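You operate a simulated robot arm through the tools that you are given. There is no shell and no other tool.

Carry out the task below with a simulated robot arm. There is one attempt and no reset: what you move stays moved.

Task
Push a blue clip onto the wall beside each corner of the frame half on the mat.

The check looks at the end state, three seconds after you hand in, the way a careful person would. Anything else that was tipped, shoved, dropped, spilled or broken makes it a failure.

Robot
A 7-joint arm with a two-finger parallel gripper, fixed in place. Base frame: the origin is at the foot of the arm, x ahead of it, y to its left, z up; the work surface is at about z = 900. Readings come in mm, degrees, newtons and seconds.
With the tool pointing down near the work surface it reaches from about 100 to 640 mm from the base axis. Its first joint turns from -66.0 to 66.0 degrees. Payload 1.57 kg.
The tool frame sits at the grasp point between the pads (the TCP): z along the fingers, y along the line on which they close. The tips reach 30 mm beyond it. The gripper opens to 80 mm. The fingers are 17 mm wide and 12 mm thick; the gripper's body (40 by 82 mm) begins 80 mm behind the TCP.
Orientation is that of the tool frame in the base frame, as a unit quaternion [x, y, z, w]. With the fingers straight down and closing along the base's y, the tool's x points along the base's -x, its y along +y and its z along -z.

Tools
- The arm moves only by the tool apply_moves. Its argument "commands" is text: rows parted by semicolons, each of 7 numbers parted by spaces: the shift along the tool's x, y, z in units of 30 mm (1.0 is 30 mm), then the turn, a rotation vector about the tool's x, y, z in units of 6 degrees (1.0 is 6 degrees), then the opening in per cent of the stroke, from 0 (shut) to 100 (fully open). In form: dx dy dz rx ry rz hand; .... A call has 1 to 20 rows; each row shifts and turns the commanded pose from where the row before left it, along the tool's axes as they then stand. A call with a number of a shift or a turn outside -1 to 1 is refused whole. A row lasts 0.2 s, in which the tool goes at most 50 mm and 8.6 degrees; a call with a longer step from one row to the next is refused whole, and so is a gripper value outside its range. Where a pose cannot be reached the arm comes as near as it can. A force on the tool above 40 N (or 10 N above the force at the start of the call, whichever is more), or a blocked arm, ends the call early, and 0.2 s more pass. Each finger travels about 72 mm/s and halts on what it meets, pressing with about 34 N; the grip force reading is that of the motor and also rises with nothing between the fingers. The clock runs only during rows and for 0.2 s after the last one: add rows that do not move to give the fingers time. It gives the time, the measured TCP pose, the force on the tool (base axes), the opening and the grip force at its end, in the units of the frame above (readings bear some noise), with the torque about the TCP (base axes, N m) and any sound that the robot's microphone picked up.
- Cameras (640 x 400 px; columns grow to the right, rows downward): "scene" is fixed at [60.7, 442.3, 1417.8]; the picture's right is [-0.71, -0.71, 0.00], its down [-0.45, 0.45, -0.77] and it looks along [0.55, -0.54, -0.64] (base axes); focal length 270 px, centre (320, 200). "wrist" rides on the gripper at [72, -7, -122] in the tool frame; the picture's right is [0.09, 1.00, 0.00], its down [-0.84, 0.08, -0.54] and it looks along [-0.54, 0.05, 0.84] (tool axes); focal length 238 px, centre (320, 200). There is no depth. A picture from a camera that has moved, and an enlarged one, comes with that camera's place and axes in the base frame and with its lens.
- get_image(camera): a new picture of that camera. No time passes.
- enlarge(camera, box): a new picture of the part [left, top, right, bottom] of that camera's present view, enlarged. No time passes.
- hand_in(): hands the job in; it is judged then, once.

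Nothing tells you positions but the pictures and the camera data. Unless the task says otherwise, let go and move clear before handing in.

The tools are called after "Call:" as name(argument=value, ...) on one line, values as JSON. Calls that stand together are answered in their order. apply_moves: Moves the arm, as the interface text tells. Its arguments: {"type":"object","properties":{"commands":{"type":"string"}},"required":["commands"]} The other tools are called the same way: get_image (camera) takes a picture; enlarge (camera, box) takes an enlarged picture of a part of a camera's view; hand_in () hands the job in.

At the start:

```text
time_s: 0.0
tcp_pos: [371.5, 110.6, 1222.7]
orientation: [0.0, 1.0, 0.0, 0.0]
contact_force: [0.0, -0.4, 0.6]
ft_torque: [0.0, -0.01, 0.03]
gripper_width: 80.1
gripper_force: 0.1
```

scene: 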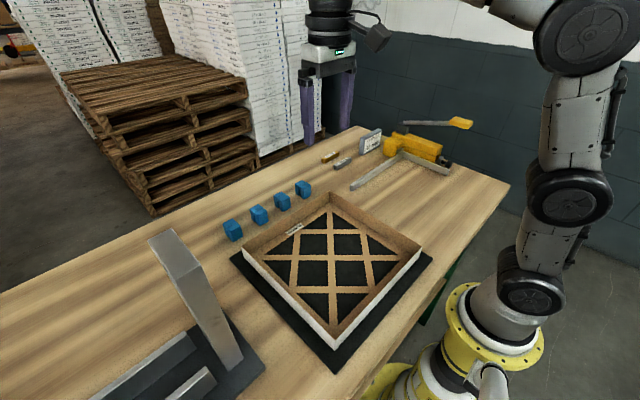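
wrist: 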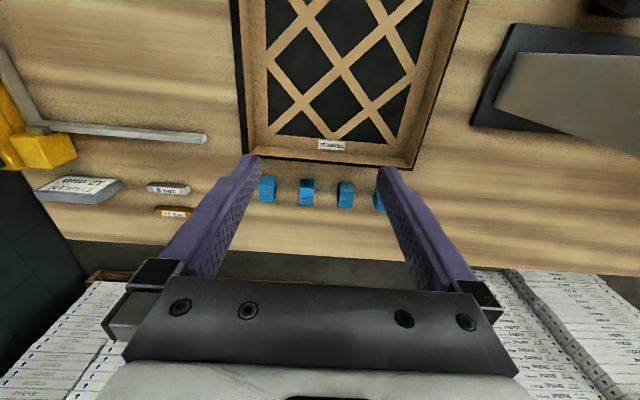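

I see a lattice-bottomed frame lying on a black mat, with four blue clips in a row beyond it. I'll look closer before moving.

Call:
enlarge(camera="scene", box=[210, 160, 450, 310])

Call:
enlarge(camera="scene", box=[210, 165, 330, 250])

Call:
enlarge(camera="wrist", box=[220, 120, 440, 240])

Call:
enlarge(camera="scene", box=[300, 100, 500, 225])

Call:
enlarge(camera="wrist", box=[0, 0, 640, 400])

```text
2.67 times, centred on (330, 235) of scene
camera zoom: at [60.7, 442.3, 1417.8], right [-0.71, -0.71, 0.0], down [-0.45, 0.45, -0.77], along [0.55, -0.54, -0.64], focal length 719 px, centre (293, 107)
```

zoom: 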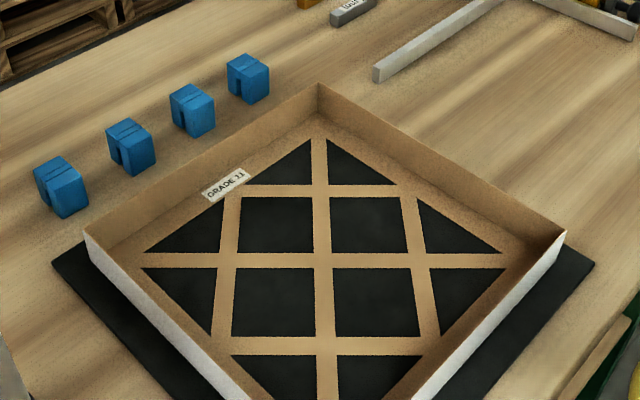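

```text
4.71 times, centred on (270, 208) of scene
camera zoom: at [60.7, 442.3, 1417.8], right [-0.71, -0.71, 0.0], down [-0.45, 0.45, -0.77], along [0.55, -0.54, -0.64], focal length 1268 px, centre (555, 165)
```

zoom: 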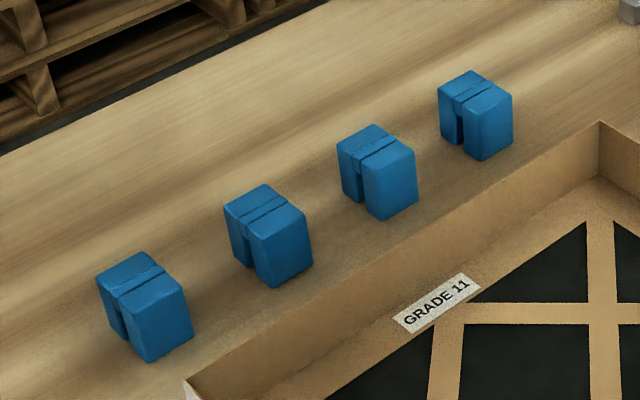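

```text
2.91 times, centred on (330, 180) of wrist
camera zoom: at [300.9, 104.8, 1343.5], right [-0.09, 1.0, 0.0], down [0.84, 0.08, 0.54], along [0.54, 0.05, -0.84], focal length 693 px, centre (291, 258)
```

zoom: 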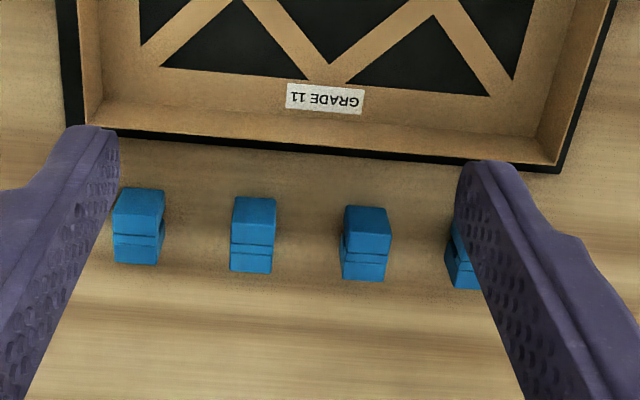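

```text
3.20 times, centred on (400, 162) of scene
camera zoom: at [60.7, 442.3, 1417.8], right [-0.71, -0.71, 0.0], down [-0.45, 0.45, -0.77], along [0.55, -0.54, -0.64], focal length 863 px, centre (64, 320)
```

zoom: 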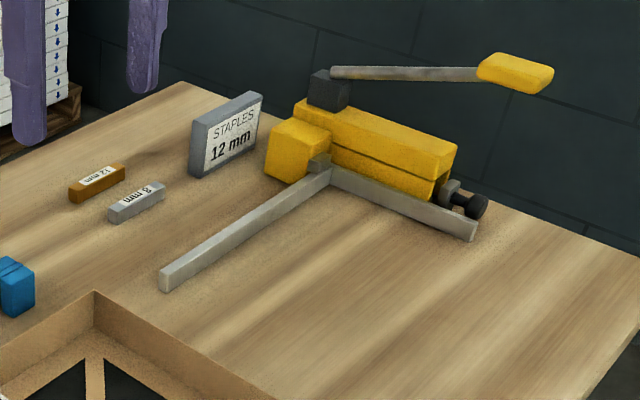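

```text
1.00 times, centred on (320, 200) of wrist (not enlarged: the box is as wide or as high as the picture)
camera zoom: at [300.9, 104.8, 1343.5], right [-0.09, 1.0, 0.0], down [0.84, 0.08, 0.54], along [0.54, 0.05, -0.84], focal length 238 px, centre (320, 200)
```

zoom: 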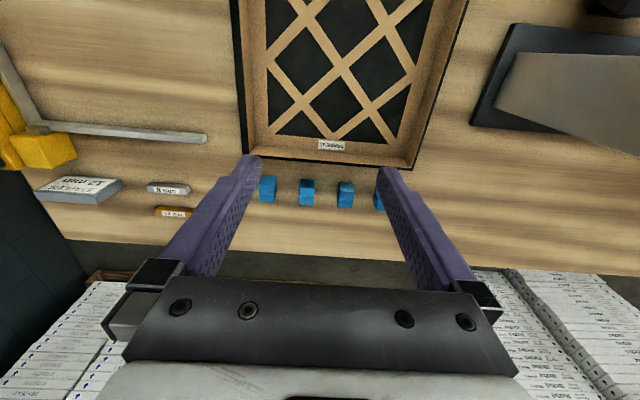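

I take the frame half to span about x 180–475 and y −4–290, with clips at x≈558 and y≈20, 102, 182 and 261. Their slots run along y and open downward. I'll turn the gripper 90° so it closes along x, high above everything, and look again.

Call:
apply_moves(commands="0 0 0 0 0 1 100;0 0 0 0 0 1 100;0 0 0 0 0 1 100;0 0 0 0 0 1 100;0 0 0 0 0 1 100;0 0 0 0 0 1 100;0 0 0 0 0 1 100;0 0 0 0 0 1 100;0 0 0 0 0 1 100;0 0 0 0 0 1 100;0 0 0 0 0 1 100;0 0 0 0 0 1 100;0 0 0 0 0 1 100;0 0 0 0 0 1 100;0 0 0 0 0 1 100;0 0 0 0 0 0 100")

Call:
get_image(camera="wrist")

```text
time_s: 3.4
tcp_pos: [371.8, 110.5, 1221.5]
orientation: [0.707, 0.707, -0.001, 0.0]
contact_force: [0.6, 0.4, -0.2]
ft_torque: [-0.04, 0.01, 0.01]
gripper_width: 79.8
gripper_force: 0.1
```

```text
taken
camera wrist: at [366.6, 183.4, 1343.5], right [1.0, 0.09, 0.0], down [0.08, -0.84, 0.54], along [0.05, -0.54, -0.84], focal length 238 px, centre (320, 200)
```

wrist: 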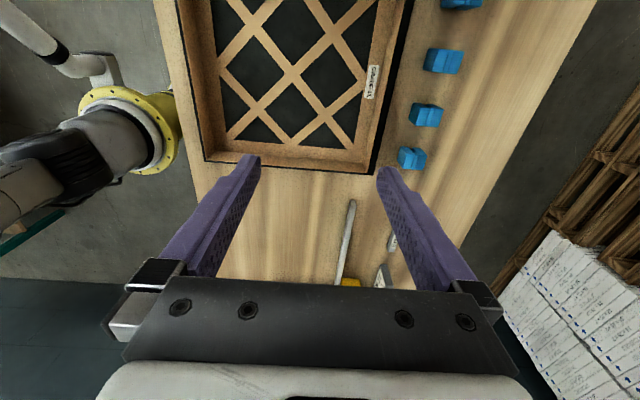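

The turn worked, so the camera now sits on the +y side looking along −y. Next I'll go above the clip nearest y≈20, staying well clear of the table.

Call:
apply_moves(commands="-0.43 0.89 0.6 0 0 0 100;-0.43 0.89 0.6 0 0 0 100;-0.43 0.89 0.6 0 0 0 100;-0.43 0.89 0.6 0 0 0 100;-0.43 0.89 0.6 0 0 0 100;-0.43 0.89 0.6 0 0 0 100;-0.43 0.89 0.6 0 0 0 100;0 0 0 0 0 0 100;0 0 0 0 0 0 100")

Call:
get_image(camera="wrist")

Call:
get_image(camera="scene")

```text
time_s: 5.4
tcp_pos: [559.4, 18.1, 1095.4]
orientation: [0.707, 0.708, 0.0, 0.0]
contact_force: [-1.3, 0.4, 0.7]
ft_torque: [-0.01, 0.01, 0.01]
gripper_width: 79.9
gripper_force: 0.0
```

```text
taken
camera wrist: at [553.6, 92.2, 1217.3], right [1.0, 0.09, 0.0], down [0.08, -0.84, 0.54], along [0.05, -0.54, -0.84], focal length 238 px, centre (320, 200)
```

wrist: 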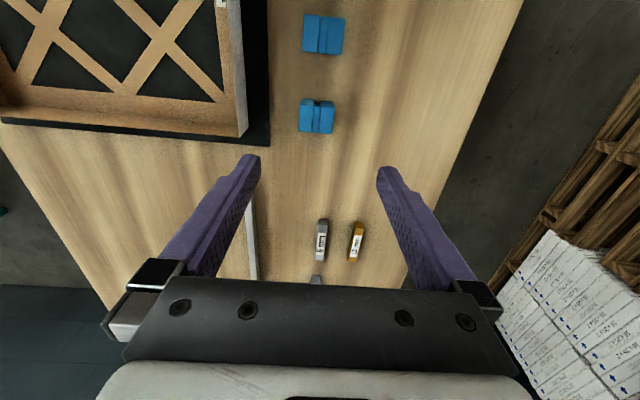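

```text
taken
```

scene: 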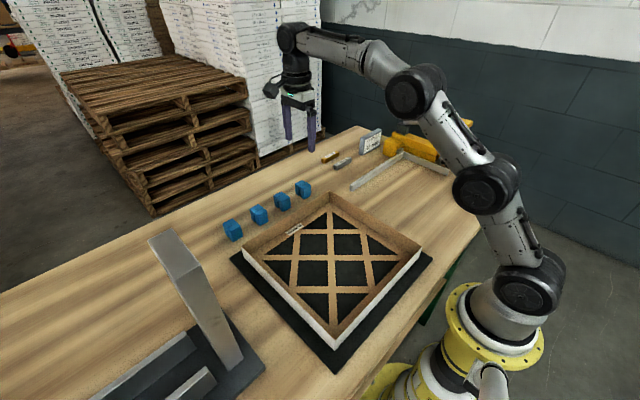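

The last clip in the row comes out at about (555, 23). I'll enlarge the view of the clip and the frame corner.

Call:
enlarge(camera="wrist", box=[200, 80, 360, 180])

Call:
enlarge(camera="wrist", box=[285, 0, 365, 50])

```text
4.00 times, centred on (280, 130) of wrist
camera zoom: at [553.6, 92.2, 1217.3], right [1.0, 0.09, 0.0], down [0.08, -0.84, 0.54], along [0.05, -0.54, -0.84], focal length 953 px, centre (480, 480)
```

zoom: 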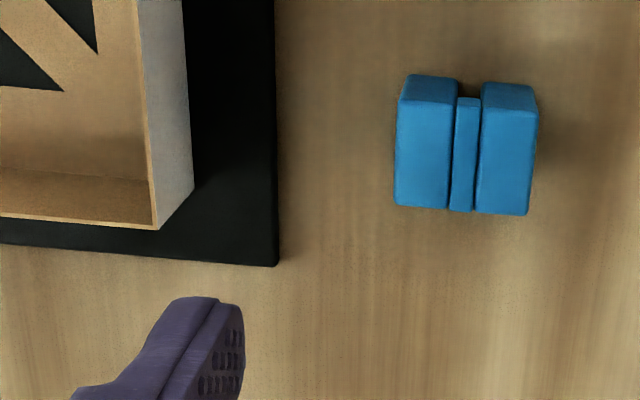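

```text
8.00 times, centred on (325, 25) of wrist
camera zoom: at [553.6, 92.2, 1217.3], right [1.0, 0.09, 0.0], down [0.08, -0.84, 0.54], along [0.05, -0.54, -0.84], focal length 1907 px, centre (280, 1600)
```

zoom: 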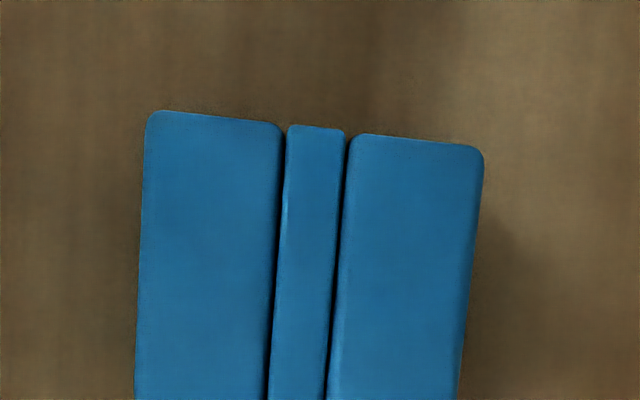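

The clip is about 39 mm wide in x, 32 in y and 37 tall, with a central slot along y. I'll lower over it and check before closing.

Call:
apply_moves(commands="0.09 -0.06 0.7 0 0 0 100;0.09 -0.06 0.7 0 0 0 100;0 0 0.7 0 0 0 100;0 0 0.7 0 0 0 100;0 0 0.7 0 0 0 100;0 0 0.3 0 0 0 100;0 0 0 0 0 0 100;0 0 0 0 0 0 100")

Call:
get_image(camera="wrist")

Call:
enlarge(camera="scene", box=[250, 130, 370, 205])

```text
time_s: 7.2
tcp_pos: [555.1, 25.7, 982.3]
orientation: [0.707, 0.708, 0.0, 0.0]
contact_force: [-0.5, 0.6, 0.2]
ft_torque: [0.0, 0.02, -0.02]
gripper_width: 80.2
gripper_force: 0.0
```

```text
taken
camera wrist: at [549.5, 98.3, 1103.5], right [1.0, 0.09, 0.0], down [0.08, -0.84, 0.54], along [0.05, -0.54, -0.84], focal length 238 px, centre (320, 200)
```

wrist: 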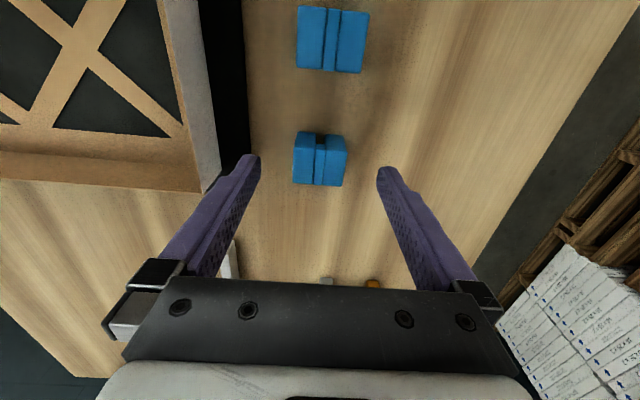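

```text
5.33 times, centred on (310, 168) of scene
camera zoom: at [60.7, 442.3, 1417.8], right [-0.71, -0.71, 0.0], down [-0.45, 0.45, -0.77], along [0.55, -0.54, -0.64], focal length 1438 px, centre (373, 373)
```

zoom: 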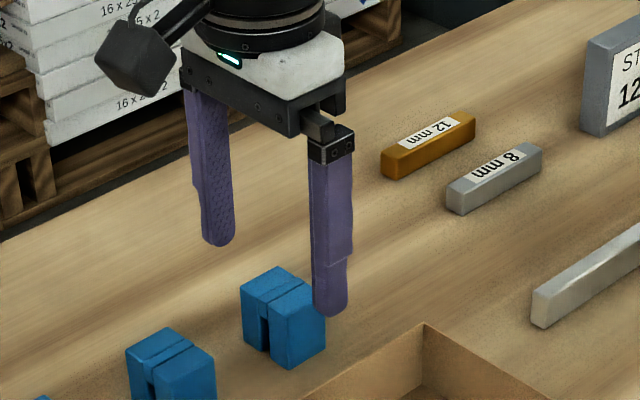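

The clip is centred between the open fingers. I'll go down so the tips stop about 5 mm above the table, then close.

Call:
apply_moves(commands="-0.1 0 0.5 0 0 0 100;0 0 0.5 0 0 0 100;0 0 0.5 0 0 0 100;0 0 0 0 0 0 100;0 0 0 0 0 0 100;0 0 0 0 0 0 0;0 0 0 0 0 0 0;0 0 0 0 0 0 0;0 0 0 0 0 0 0")

Call:
get_image(camera="wrist")

Call:
enlarge(camera="scene", box=[250, 130, 370, 205])

```text
time_s: 9.2
tcp_pos: [555.8, 20.7, 936.4]
orientation: [0.707, 0.707, 0.0, -0.001]
contact_force: [-1.0, -0.1, -0.4]
ft_torque: [0.02, 0.0, 0.0]
gripper_width: 38.7
gripper_force: 34.1
```

```text
taken
camera wrist: at [549.2, 94.8, 1058.5], right [1.0, 0.09, 0.0], down [0.08, -0.84, 0.54], along [0.05, -0.54, -0.84], focal length 238 px, centre (320, 200)
```

wrist: 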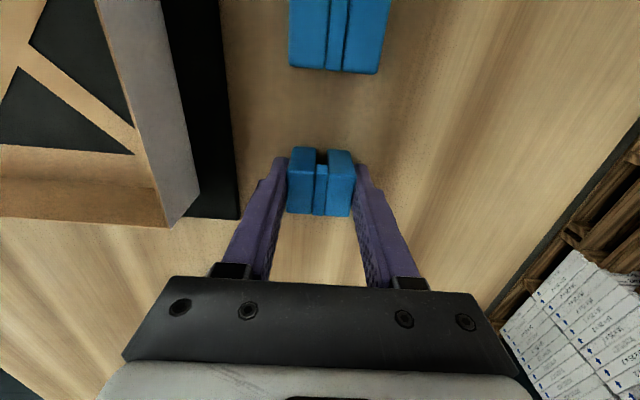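

```text
5.33 times, centred on (310, 168) of scene
camera zoom: at [60.7, 442.3, 1417.8], right [-0.71, -0.71, 0.0], down [-0.45, 0.45, -0.77], along [0.55, -0.54, -0.64], focal length 1438 px, centre (373, 373)
```

zoom: 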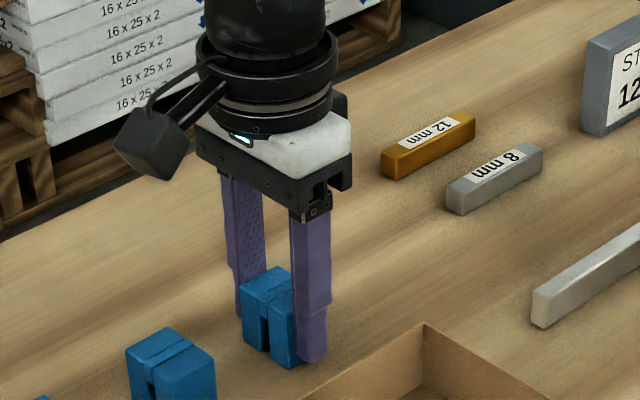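

Gripped at 38.7 mm width. I'll lift it and carry it toward the far wall (top at about z 947, x about 467), staying above it to line up the slot by eye.

Call:
apply_moves(commands="0 0 -0.7 0 0 0 0;0 0 -0.7 0 0 0 0;0 0 -0.7 0 0 0 0;0 0 -0.7 0 0 0 0;0 -0.6 0 0 0 0 0;0 -0.6 0 0 0 0 0;0.05 -0.6 0 0 0 0 0;0.05 -0.6 0 0 0 0 0;0.05 -0.56 0 0 0 0 0;0 0 0 0 0 0 0;0 0 0 0 0 0 0;0 0 0 0 0 0 0")

Call:
get_image(camera="wrist")

Call:
enlarge(camera="wrist", box=[270, 120, 382, 190])

Call:
enlarge(camera="scene", box=[260, 140, 380, 215])

```text
time_s: 11.8
tcp_pos: [465.5, 27.2, 1020.5]
orientation: [0.707, 0.707, 0.0, 0.0]
contact_force: [-0.8, 0.8, -0.1]
ft_torque: [-0.04, 0.01, -0.03]
gripper_width: 38.6
gripper_force: 34.2
```

```text
taken
camera wrist: at [460.6, 100.4, 1142.6], right [1.0, 0.09, 0.0], down [0.08, -0.84, 0.54], along [0.05, -0.54, -0.84], focal length 238 px, centre (320, 200)
```

wrist: 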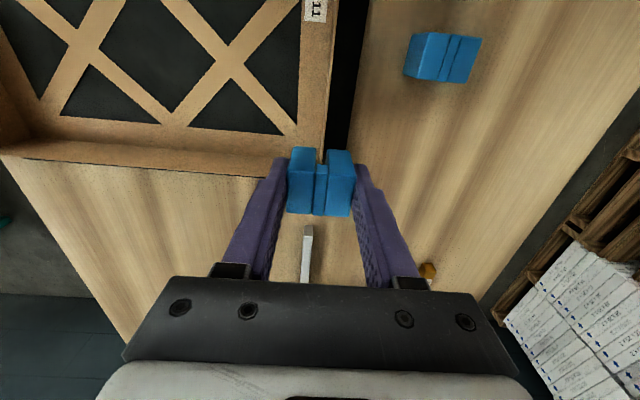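

```text
5.71 times, centred on (326, 155) of wrist
camera zoom: at [460.6, 100.4, 1142.6], right [1.0, 0.09, 0.0], down [0.08, -0.84, 0.54], along [0.05, -0.54, -0.84], focal length 1362 px, centre (286, 457)
```

zoom: 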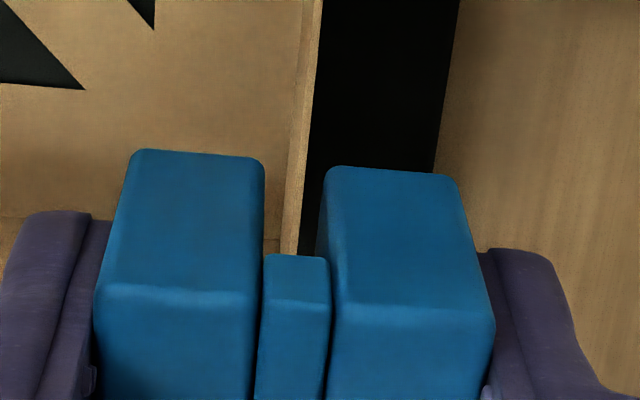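

```text
5.33 times, centred on (320, 178) of scene
camera zoom: at [60.7, 442.3, 1417.8], right [-0.71, -0.71, 0.0], down [-0.45, 0.45, -0.77], along [0.55, -0.54, -0.64], focal length 1438 px, centre (320, 320)
```

zoom: 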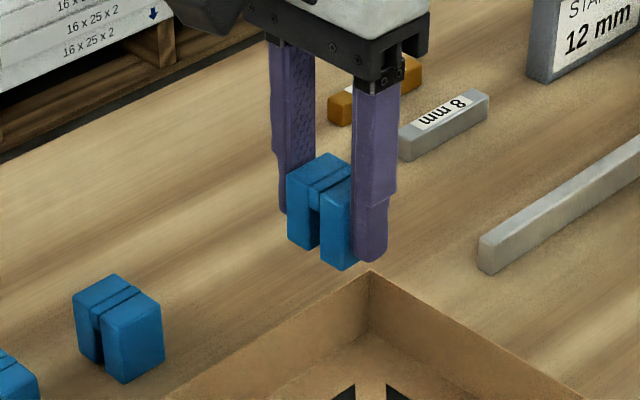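

The view down the slot shows the wall rim right below it. By this picture the slot centre is near x 466.9 and the rim's outer edge near x 469.9, so I'll enlarge further to measure the offset.

Call:
enlarge(camera="wrist", box=[304, 120, 352, 150])

Call:
enlarge(camera="wrist", box=[304, 145, 352, 175])

```text
13.33 times, centred on (328, 135) of wrist
camera zoom: at [460.6, 100.4, 1142.6], right [1.0, 0.09, 0.0], down [0.08, -0.84, 0.54], along [0.05, -0.54, -0.84], focal length 3178 px, centre (213, 1067)
```

zoom: 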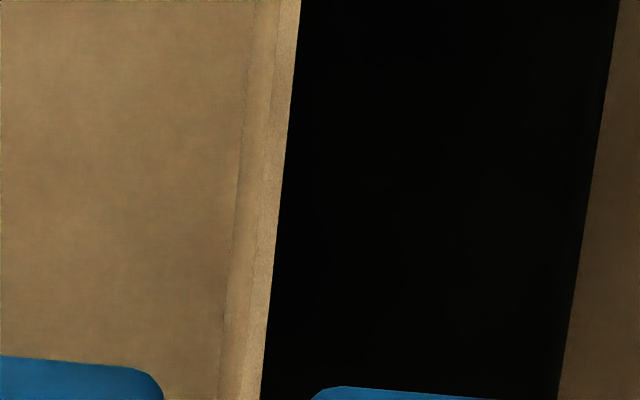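

```text
13.33 times, centred on (328, 160) of wrist
camera zoom: at [460.6, 100.4, 1142.6], right [1.0, 0.09, 0.0], down [0.08, -0.84, 0.54], along [0.05, -0.54, -0.84], focal length 3178 px, centre (213, 733)
```

zoom: 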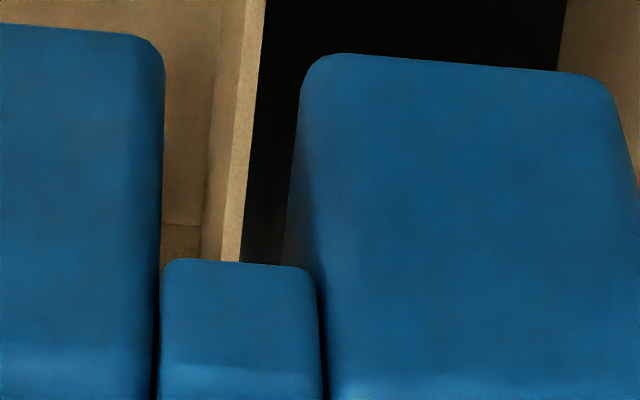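

The wall is thin, about 1.5–2 mm, and centred near x 469.2, so the slot needs about 2.3 mm more in x. I'll shift that, nudge slightly toward the corner, and descend until the legs are just above the rim.

Call:
apply_moves(commands="-0.08 0.077 0 0 0 0 0;-0.08 0 0.3 0 0 0 0;0 0 0.3 0 0 0 0;0 0 0.3 0 0 0 0;0 0 0.15 0 0 0 0;0 0 0 0 0 0 0;0 0 0 0 0 0 0;0 0 0 0 0 0 0")

Call:
enlarge(camera="wrist", box=[280, 120, 376, 180])

Call:
enlarge(camera="scene", box=[280, 150, 376, 210])

```text
time_s: 13.6
tcp_pos: [469.7, 22.8, 988.7]
orientation: [0.707, 0.707, 0.0, 0.0]
contact_force: [-0.3, -0.1, -0.2]
ft_torque: [-0.01, 0.02, -0.01]
gripper_width: 38.7
gripper_force: 33.8
```

```text
6.67 times, centred on (328, 150) of wrist
camera zoom: at [463.2, 95.4, 1111.3], right [1.0, 0.09, 0.0], down [0.08, -0.84, 0.54], along [0.05, -0.54, -0.84], focal length 1589 px, centre (267, 533)
```

zoom: 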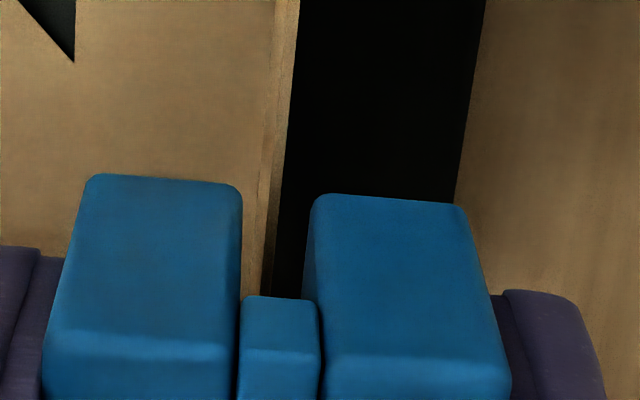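

```text
6.67 times, centred on (328, 180) of scene
camera zoom: at [60.7, 442.3, 1417.8], right [-0.71, -0.71, 0.0], down [-0.45, 0.45, -0.77], along [0.55, -0.54, -0.64], focal length 1797 px, centre (267, 333)
```

zoom: 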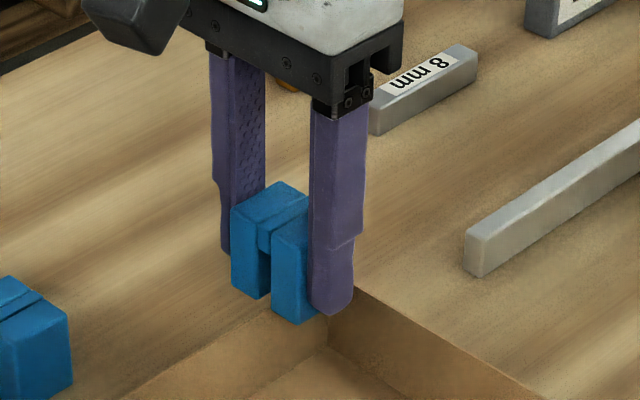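

The slot is centred over the rim to within about half a millimetre. I'll press down slowly and watch the force.

Call:
apply_moves(commands="0 0 0.2 0 0 0 0;0 0 0.2 0 0 0 0;0 0 0.2 0 0 0 0;0 0 0 0 0 0 0;0 0 0 0 0 0 0")

Call:
enlarge(camera="wrist", box=[280, 120, 376, 180])

Call:
enlarge(camera="scene", box=[280, 150, 376, 210])

```text
time_s: 14.8
tcp_pos: [468.9, 21.8, 972.5]
orientation: [0.707, 0.707, 0.001, 0.001]
contact_force: [-0.5, 0.0, -1.2]
ft_torque: [-0.01, 0.01, 0.05]
gripper_width: 38.8
gripper_force: 34.2
```

```text
6.67 times, centred on (328, 150) of wrist
camera zoom: at [463.2, 95.2, 1093.1], right [1.0, 0.09, 0.0], down [0.08, -0.84, 0.54], along [0.05, -0.54, -0.84], focal length 1589 px, centre (267, 533)
```

zoom: 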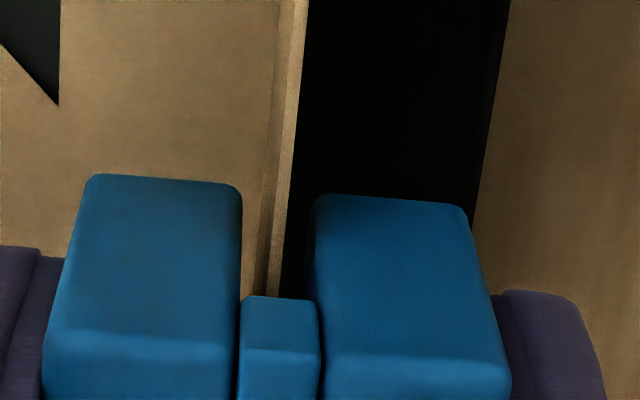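

```text
6.67 times, centred on (328, 180) of scene
camera zoom: at [60.7, 442.3, 1417.8], right [-0.71, -0.71, 0.0], down [-0.45, 0.45, -0.77], along [0.55, -0.54, -0.64], focal length 1797 px, centre (267, 333)
```

zoom: 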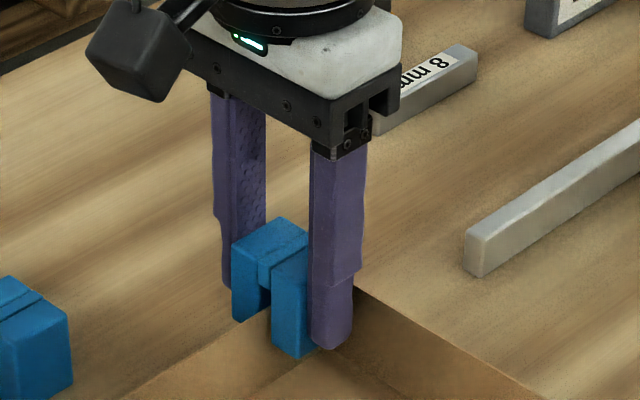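

The wall is inside the slot with no side force. I'll continue down in small steps.

Call:
apply_moves(commands="0 0 0.1 0 0 0 0;0 0 0.1 0 0 0 0;0 0 0.1 0 0 0 0;0 0 0.1 0 0 0 0;0 0 0 0 0 0 0")

Call:
enlarge(camera="scene", box=[280, 150, 376, 210])

Call:
enlarge(camera="wrist", box=[280, 120, 376, 180])

```text
time_s: 16.0
tcp_pos: [469.6, 21.1, 959.1]
orientation: [0.707, 0.707, 0.0, 0.0]
contact_force: [0.4, 0.3, 0.7]
ft_torque: [0.03, 0.01, 0.01]
gripper_width: 38.9
gripper_force: 33.6
```

```text
6.67 times, centred on (328, 180) of scene
camera zoom: at [60.7, 442.3, 1417.8], right [-0.71, -0.71, 0.0], down [-0.45, 0.45, -0.77], along [0.55, -0.54, -0.64], focal length 1797 px, centre (267, 333)
```

zoom: 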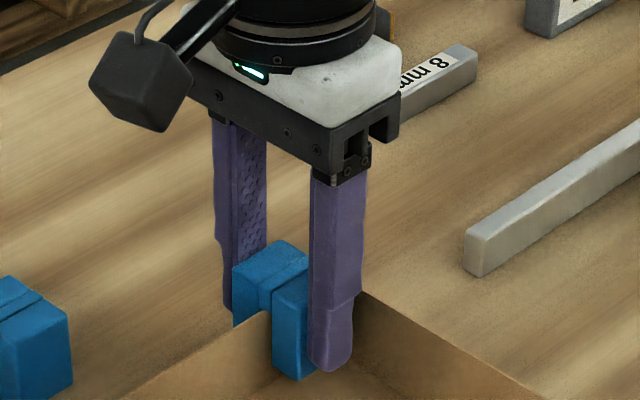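

```text
6.67 times, centred on (328, 150) of wrist
camera zoom: at [462.8, 95.1, 1081.3], right [1.0, 0.09, 0.0], down [0.08, -0.84, 0.54], along [0.05, -0.54, -0.84], focal length 1589 px, centre (267, 533)
```

zoom: 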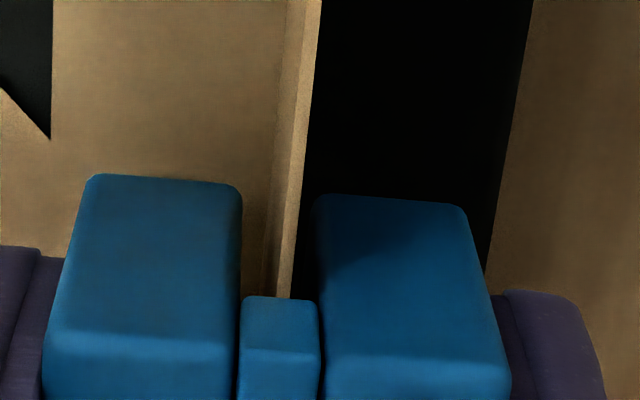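

The wall is now close to the bridge with no contact yet. I'll keep pressing until the force rises.

Call:
apply_moves(commands="0 0 0.07 0 0 0 0;0 0 0.07 0 0 0 0;0 0 0.07 0 0 0 0;0 0 0 0 0 0 0")

Call:
enlarge(camera="scene", box=[280, 150, 376, 210])

```text
time_s: 17.0
tcp_pos: [471.2, 22.3, 958.3]
orientation: [0.707, 0.707, 0.004, 0.005]
contact_force: [-3.8, 0.2, 38.3]
ft_torque: [0.0, 0.18, 0.03]
gripper_width: 38.6
gripper_force: 34.0
```

```text
6.67 times, centred on (328, 180) of scene
camera zoom: at [60.0, 442.3, 1417.8], right [-0.71, -0.71, 0.0], down [-0.45, 0.45, -0.77], along [0.55, -0.54, -0.64], focal length 1797 px, centre (267, 333)
```

zoom: 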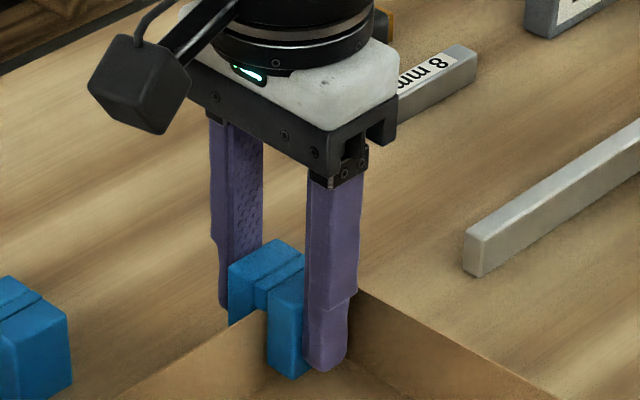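

The force rose to 38 N at z≈958. I'll look closely to tell whether the rim has met the bridge or only a narrower throat.

Call:
enlarge(camera="scene", box=[304, 180, 336, 200])

Call:
enlarge(camera="wrist", box=[304, 145, 352, 175])

Call:
enlarge(camera="scene", box=[245, 188, 301, 223])

```text
16.00 times, centred on (320, 190) of scene
camera zoom: at [60.0, 442.3, 1417.8], right [-0.71, -0.71, 0.0], down [-0.45, 0.45, -0.77], along [0.55, -0.54, -0.64], focal length 4313 px, centre (320, 360)
```

zoom: 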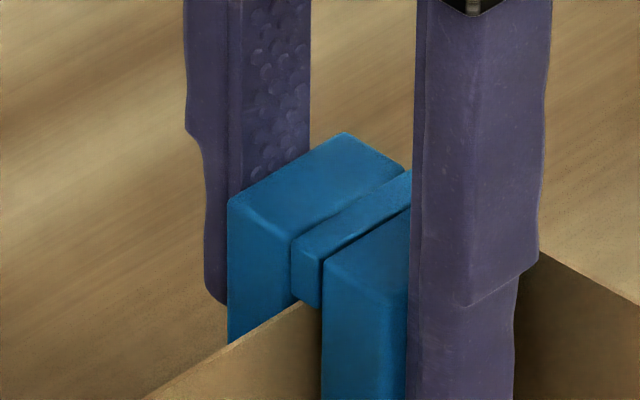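

```text
13.33 times, centred on (328, 160) of wrist
camera zoom: at [463.3, 94.9, 1080.0], right [1.0, 0.09, 0.01], down [0.07, -0.84, 0.54], along [0.06, -0.54, -0.84], focal length 3178 px, centre (213, 733)
```

zoom: 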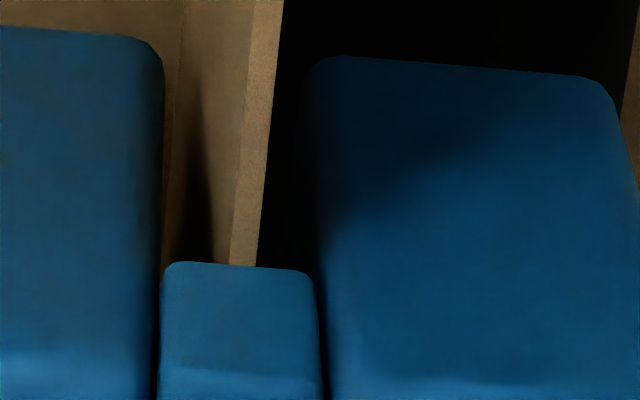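

```text
11.43 times, centred on (273, 206) of scene
camera zoom: at [60.0, 442.3, 1417.8], right [-0.71, -0.71, 0.0], down [-0.45, 0.45, -0.77], along [0.55, -0.54, -0.64], focal length 3081 px, centre (857, 137)
```

zoom: 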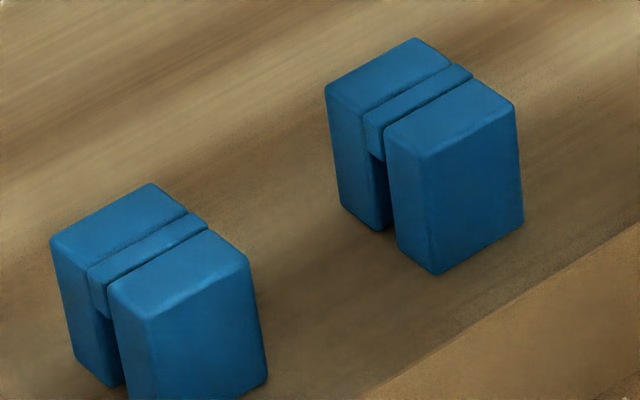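

The bridge underside is sitting on the rim, so it is fully seated. I'll relieve the press, open gently, and rise straight up.

Call:
apply_moves(commands="0 0 -0.15 0 0 0 0;0 0 0 0 0 0 0;0 0 0 0 0 0 0")

Call:
apply_moves(commands="0 0 0 0 0 0 55;0 0 0 0 0 0 65;0 0 0 0 0 0 75;0 0 0 0 0 0 75;0 0 -0.3 0 0 0 75;0 0 -0.5 0 0 0 75;0 0 -0.7 0 0 0 75;0 0 -0.7 0 0 0 75;0 0 -0.7 0 0 0 75;0 0 0 0 0 0 75;0 0 0 0 0 0 75")

Call:
get_image(camera="wrist")

Call:
enlarge(camera="scene", box=[288, 170, 352, 210])

```text
time_s: 17.8
tcp_pos: [468.8, 22.3, 957.3]
orientation: [0.708, 0.707, 0.002, 0.002]
contact_force: [2.9, -0.7, 21.9]
ft_torque: [-0.02, 0.04, 0.01]
gripper_width: 38.7
gripper_force: 33.5
```

```text
time_s: 20.2
tcp_pos: [469.5, 21.7, 1045.0]
orientation: [0.707, 0.707, 0.0, 0.0]
contact_force: [-0.9, 0.2, -0.3]
ft_torque: [-0.03, -0.04, 0.01]
gripper_width: 60.3
gripper_force: 0.1
```

```text
taken
camera wrist: at [463.0, 95.0, 1166.5], right [1.0, 0.09, 0.0], down [0.08, -0.84, 0.54], along [0.05, -0.54, -0.84], focal length 238 px, centre (320, 200)
```

wrist: 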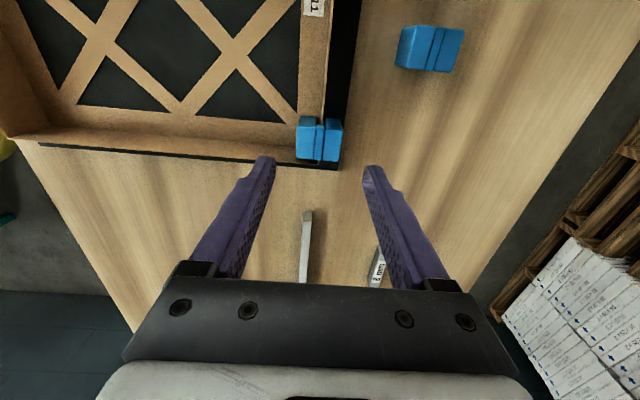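

```text
10.00 times, centred on (320, 190) of scene
camera zoom: at [60.7, 442.3, 1417.8], right [-0.71, -0.71, 0.0], down [-0.45, 0.45, -0.77], along [0.55, -0.54, -0.64], focal length 2696 px, centre (320, 300)
```

zoom: 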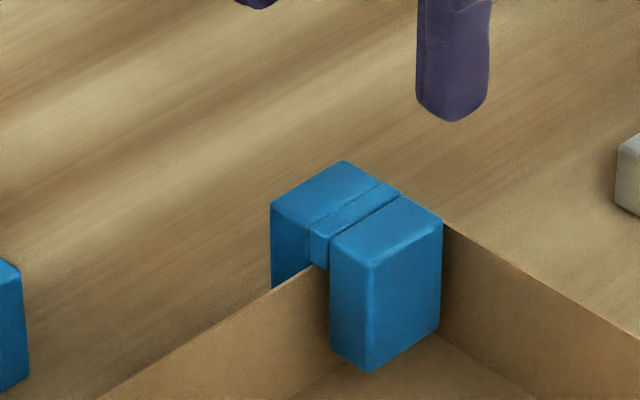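

The first clip is seated upright near the far corner at y≈−4. Next is the clip at about (556, 263), which goes to the other far corner, so I'll fly over it at a safe height.

Call:
apply_moves(commands="0.89 0.32 0 0 0 0 100;0.89 0.32 0 0 0 0 100;0.89 0.32 0 0 0 0 100;0.89 0.32 0 0 0 0 100;0.89 0.32 0 0 0 0 100;0.89 0.32 0 0 0 0 100;0.89 0.32 0 0 0 0 100;0.89 0.32 0 0 0 0 100;0.89 0.32 0 0 0 0 100;0 0 0 0 0 0 100;0 0 0 0 0 0 100")

Call:
get_image(camera="wrist")

Call:
get_image(camera="scene")

```text
time_s: 22.6
tcp_pos: [554.9, 262.7, 1044.3]
orientation: [0.706, 0.708, 0.001, 0.0]
contact_force: [0.0, 0.3, 0.3]
ft_torque: [0.0, 0.0, -0.01]
gripper_width: 79.9
gripper_force: 0.0
```

```text
taken
camera wrist: at [549.5, 335.9, 1165.9], right [1.0, 0.09, 0.0], down [0.08, -0.84, 0.54], along [0.05, -0.54, -0.84], focal length 238 px, centre (320, 200)
```

wrist: 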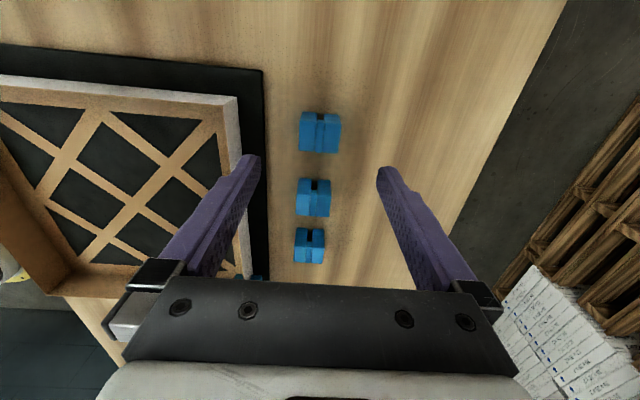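

```text
taken
```

scene: 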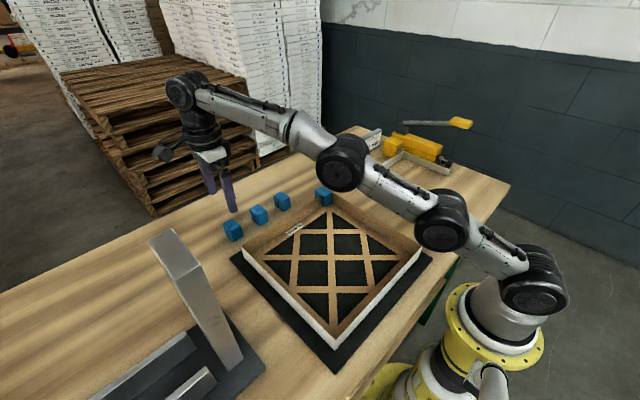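

This clip is at about (556, 261), directly under the gripper. I'll descend and grip it.

Call:
apply_moves(commands="-0.05 0.04 0.7 0 0 0 100;0 0 0.7 0 0 0 100;0 0 0.7 0 0 0 100;0 0 0.7 0 0 0 100;0 0 0.5 0 0 0 100;0 0 0.28 0 0 0 100;0 0 0 0 0 0 100;0 0 0 0 0 0 100")

Call:
enlarge(camera="wrist", box=[200, 100, 440, 250])

```text
time_s: 24.4
tcp_pos: [556.4, 260.4, 936.7]
orientation: [0.707, 0.708, 0.0, 0.001]
contact_force: [0.0, 0.2, -0.4]
ft_torque: [-0.02, 0.02, -0.01]
gripper_width: 80.2
gripper_force: 0.1
```

```text
2.67 times, centred on (320, 175) of wrist
camera zoom: at [550.5, 333.8, 1058.8], right [1.0, 0.09, 0.0], down [0.08, -0.84, 0.54], along [0.05, -0.54, -0.84], focal length 636 px, centre (320, 267)
```

zoom: 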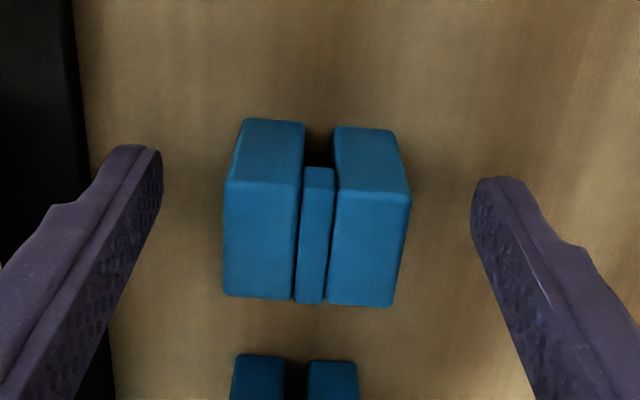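

The clip is centred. I'll close, lift, and move over the wall near the other far corner.

Call:
apply_moves(commands="0 0 0 0 0 0 0;0 0 0 0 0 0 0;0 0 0 0 0 0 0;0 0 0 0 0 0 0;0 0 -0.7 0 0 0 0;0 0 -0.7 0 0 0 0;0 0 -0.7 0 0 0 0;0 0 -0.7 0 0 0 0;0 -0.7 0 0 0 0 0;0 -0.7 0 0 0 0 0;0 -0.7 0 0 0 0 0;0 -0.7 0 0 0 0 0;0 0 0 0 0 0 0;0 0 0 0 0 0 0;0 0 0 0 0 0 0")

Call:
get_image(camera="wrist")

Call:
enlarge(camera="wrist", box=[256, 80, 384, 160])

```text
time_s: 27.6
tcp_pos: [473.0, 261.4, 1020.2]
orientation: [0.707, 0.707, -0.001, 0.0]
contact_force: [0.2, -0.2, -1.2]
ft_torque: [0.01, -0.01, 0.01]
gripper_width: 38.7
gripper_force: 34.2
```

```text
taken
camera wrist: at [466.1, 333.7, 1142.2], right [1.0, 0.09, 0.0], down [0.08, -0.84, 0.54], along [0.05, -0.54, -0.84], focal length 238 px, centre (320, 200)
```

wrist: 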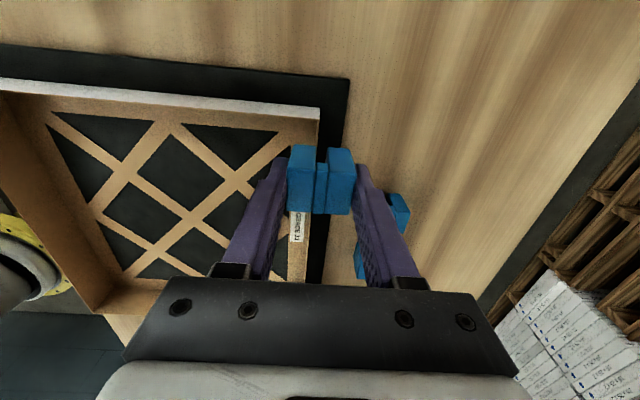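

```text
5.00 times, centred on (320, 120) of wrist
camera zoom: at [466.1, 333.7, 1142.2], right [1.0, 0.09, 0.0], down [0.08, -0.84, 0.54], along [0.05, -0.54, -0.84], focal length 1192 px, centre (320, 600)
```

zoom: 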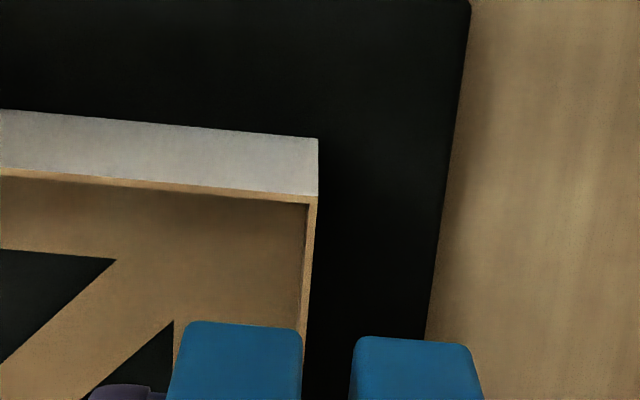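

The outer corner is at about (470, 285) and the slot centre is near x 472.3. I'll shift −2.7 mm in x, go down to just above the rim, and check.

Call:
apply_moves(commands="-0.07 -0.09 0 0 0 0 0;0 0 0.3 0 0 0 0;0 0 0.3 0 0 0 0;0 0 0.3 0 0 0 0;0 0 0.15 0 0 0 0;0 0 0 0 0 0 0;0 0 0 0 0 0 0;0 0 0 0 0 0 0")

Call:
enlarge(camera="wrist", box=[280, 110, 376, 170])

Call:
enlarge(camera="scene", box=[200, 190, 296, 250])

```text
time_s: 29.4
tcp_pos: [470.5, 259.1, 989.2]
orientation: [0.707, 0.707, 0.001, 0.0]
contact_force: [0.1, 0.0, -0.8]
ft_torque: [0.04, -0.01, -0.02]
gripper_width: 38.7
gripper_force: 34.0
```

```text
6.67 times, centred on (328, 140) of wrist
camera zoom: at [463.8, 331.9, 1110.9], right [1.0, 0.09, 0.0], down [0.08, -0.84, 0.54], along [0.05, -0.54, -0.84], focal length 1589 px, centre (267, 600)
```

zoom: 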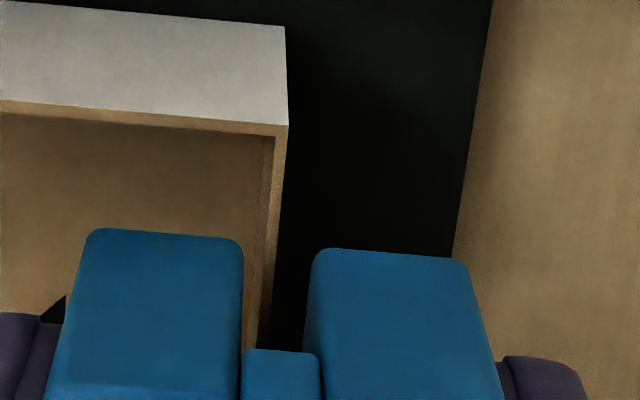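

```text
6.67 times, centred on (248, 220) of scene
camera zoom: at [60.7, 442.3, 1417.8], right [-0.71, -0.71, 0.0], down [-0.45, 0.45, -0.77], along [0.55, -0.54, -0.64], focal length 1797 px, centre (800, 67)
```

zoom: 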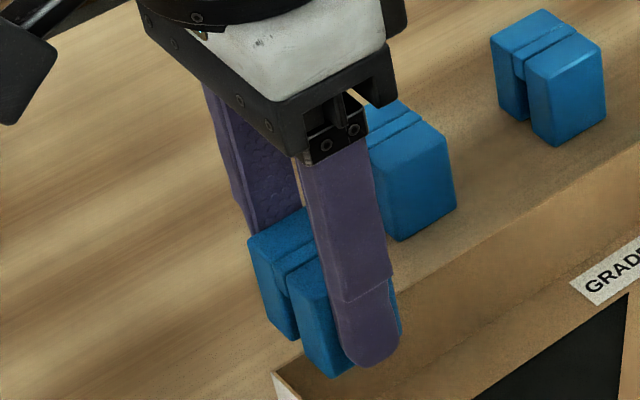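

The slot is aligned over the rim with margin on both sides. I'll descend in the same way as before.

Call:
apply_moves(commands="0 0 0.2 0 0 0 0;0 0 0.2 0 0 0 0;0 0 0.2 0 0 0 0;0 0 0.1 0 0 0 0;0 0 0.1 0 0 0 0;0 0 0.1 0 0 0 0;0 0 0 0 0 0 0;0 0 0 0 0 0 0")

Call:
enlarge(camera="wrist", box=[280, 110, 376, 170])

Call:
enlarge(camera="scene", box=[220, 205, 284, 245])

```text
time_s: 31.2
tcp_pos: [469.5, 259.5, 963.8]
orientation: [0.707, 0.707, 0.0, 0.0]
contact_force: [-0.3, -0.1, -1.1]
ft_torque: [-0.04, 0.0, -0.01]
gripper_width: 38.6
gripper_force: 34.2
```

```text
6.67 times, centred on (328, 140) of wrist
camera zoom: at [463.8, 331.6, 1084.2], right [1.0, 0.09, 0.0], down [0.08, -0.84, 0.54], along [0.05, -0.54, -0.84], focal length 1589 px, centre (267, 600)
```

zoom: 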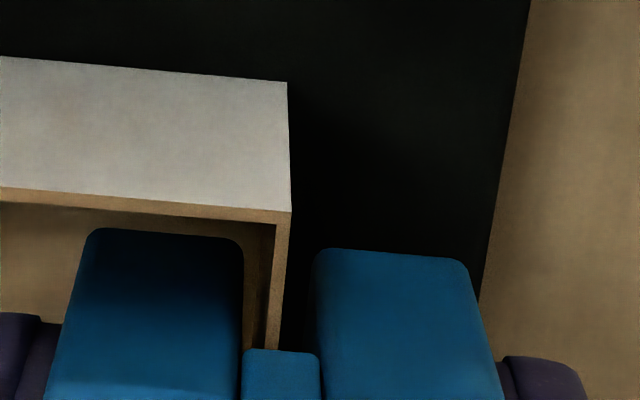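

```text
10.00 times, centred on (252, 225) of scene
camera zoom: at [60.7, 442.3, 1417.8], right [-0.71, -0.71, 0.0], down [-0.45, 0.45, -0.77], along [0.55, -0.54, -0.64], focal length 2696 px, centre (1000, -50)
```

zoom: 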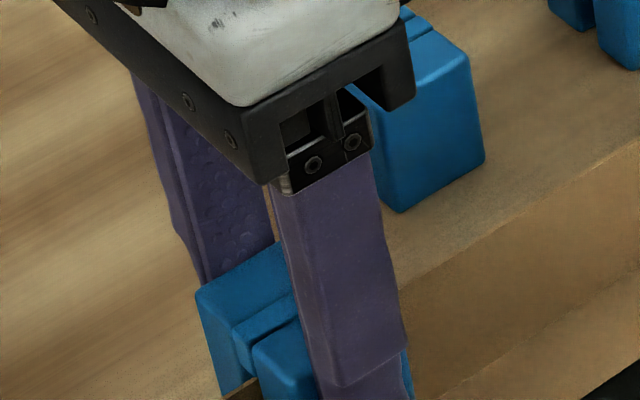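

The wall is well inside the slot. I'll press to seat it.

Call:
apply_moves(commands="0 0 0.1 0 0 0 0;0 0 0.1 0 0 0 0;0 0 0.07 0 0 0 0;0 0 0.07 0 0 0 0;0 0 0 0 0 0 0")

Call:
enlarge(camera="scene", box=[220, 210, 284, 250])

```text
time_s: 32.4
tcp_pos: [471.6, 259.9, 957.9]
orientation: [0.707, 0.707, 0.007, 0.002]
contact_force: [-8.1, -5.1, 38.4]
ft_torque: [-0.3, 0.32, -0.02]
gripper_width: 38.6
gripper_force: 34.2
```

```text
10.00 times, centred on (252, 230) of scene
camera zoom: at [59.9, 441.9, 1418.0], right [-0.71, -0.71, 0.0], down [-0.45, 0.45, -0.77], along [0.55, -0.54, -0.64], focal length 2696 px, centre (1000, -100)
```

zoom: 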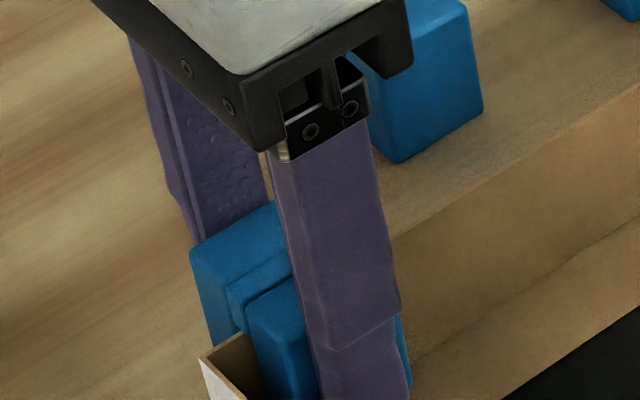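

Contact came at the same height as before, so it is seated. I'll relieve the load, release and rise.

Call:
apply_moves(commands="0 0 -0.1 0 0 0 0;0 0 -0.08 0 0 0 0;0 0 0 0 0 0 0;0 0 0 0 0 0 0")

Call:
apply_moves(commands="0 0 0 0 0 0 55;0 0 0 0 0 0 65;0 0 0 0 0 0 75;0 0 0 0 0 0 75;0 0 -0.3 0 0 0 75;0 0 -0.5 0 0 0 75;0 0 -0.7 0 0 0 75;0 0 -0.7 0 0 0 75;0 0 -0.7 0 0 0 75;0 0 0 0 0 0 75;0 0 0 0 0 0 75")

Call:
get_image(camera="wrist")

Call:
enlarge(camera="scene", box=[210, 170, 354, 260])

```text
time_s: 33.4
tcp_pos: [470.9, 258.9, 957.7]
orientation: [0.707, 0.707, 0.001, -0.001]
contact_force: [3.2, 1.8, 18.6]
ft_torque: [0.03, 0.03, -0.01]
gripper_width: 38.7
gripper_force: 34.2
```

```text
time_s: 35.8
tcp_pos: [469.6, 259.3, 1045.8]
orientation: [0.707, 0.707, 0.001, 0.0]
contact_force: [0.0, -0.3, -0.1]
ft_torque: [-0.02, 0.02, -0.01]
gripper_width: 60.3
gripper_force: 0.1
```

```text
taken
camera wrist: at [464.1, 332.9, 1166.7], right [1.0, 0.09, 0.0], down [0.08, -0.84, 0.54], along [0.05, -0.54, -0.84], focal length 238 px, centre (320, 200)
```

wrist: 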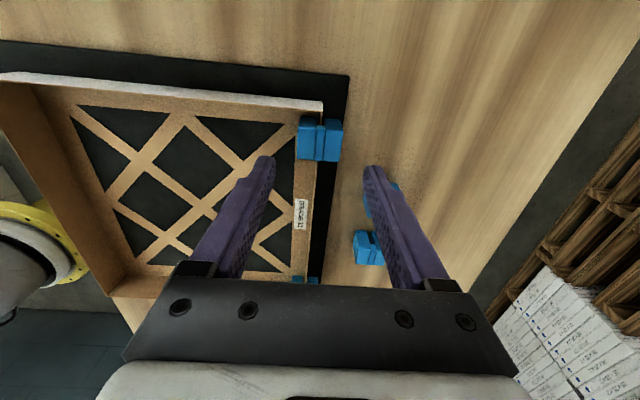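

```text
4.44 times, centred on (282, 215) of scene
camera zoom: at [60.7, 442.3, 1417.8], right [-0.71, -0.71, 0.0], down [-0.45, 0.45, -0.77], along [0.55, -0.54, -0.64], focal length 1198 px, centre (489, 133)
```

zoom: 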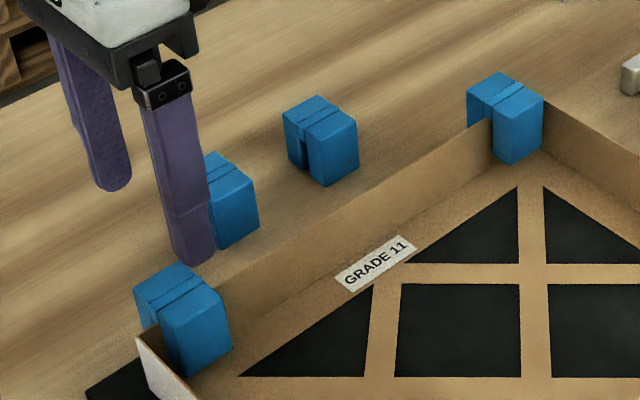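

Two clips are seated. Next is the clip at about (556, 183).

Call:
apply_moves(commands="-0.64 0.72 0 0 0 0 100;-0.64 0.72 0 0 0 0 100;-0.64 0.72 0 0 0 0 100;-0.64 0.72 0 0 0 0 100;0 0 0 0 0 0 100;0 0 0 0 0 0 100")

Call:
get_image(camera="wrist")

```text
time_s: 37.2
tcp_pos: [557.2, 183.0, 1046.8]
orientation: [0.707, 0.707, 0.0, 0.0]
contact_force: [-0.4, -0.4, 0.3]
ft_torque: [0.01, 0.01, -0.01]
gripper_width: 80.0
gripper_force: 0.0
```

```text
taken
camera wrist: at [550.9, 255.1, 1167.5], right [1.0, 0.09, 0.0], down [0.08, -0.84, 0.54], along [0.05, -0.54, -0.84], focal length 238 px, centre (320, 200)
```

wrist: 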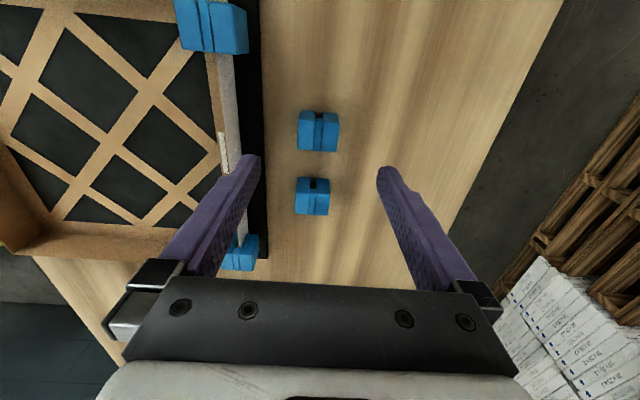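

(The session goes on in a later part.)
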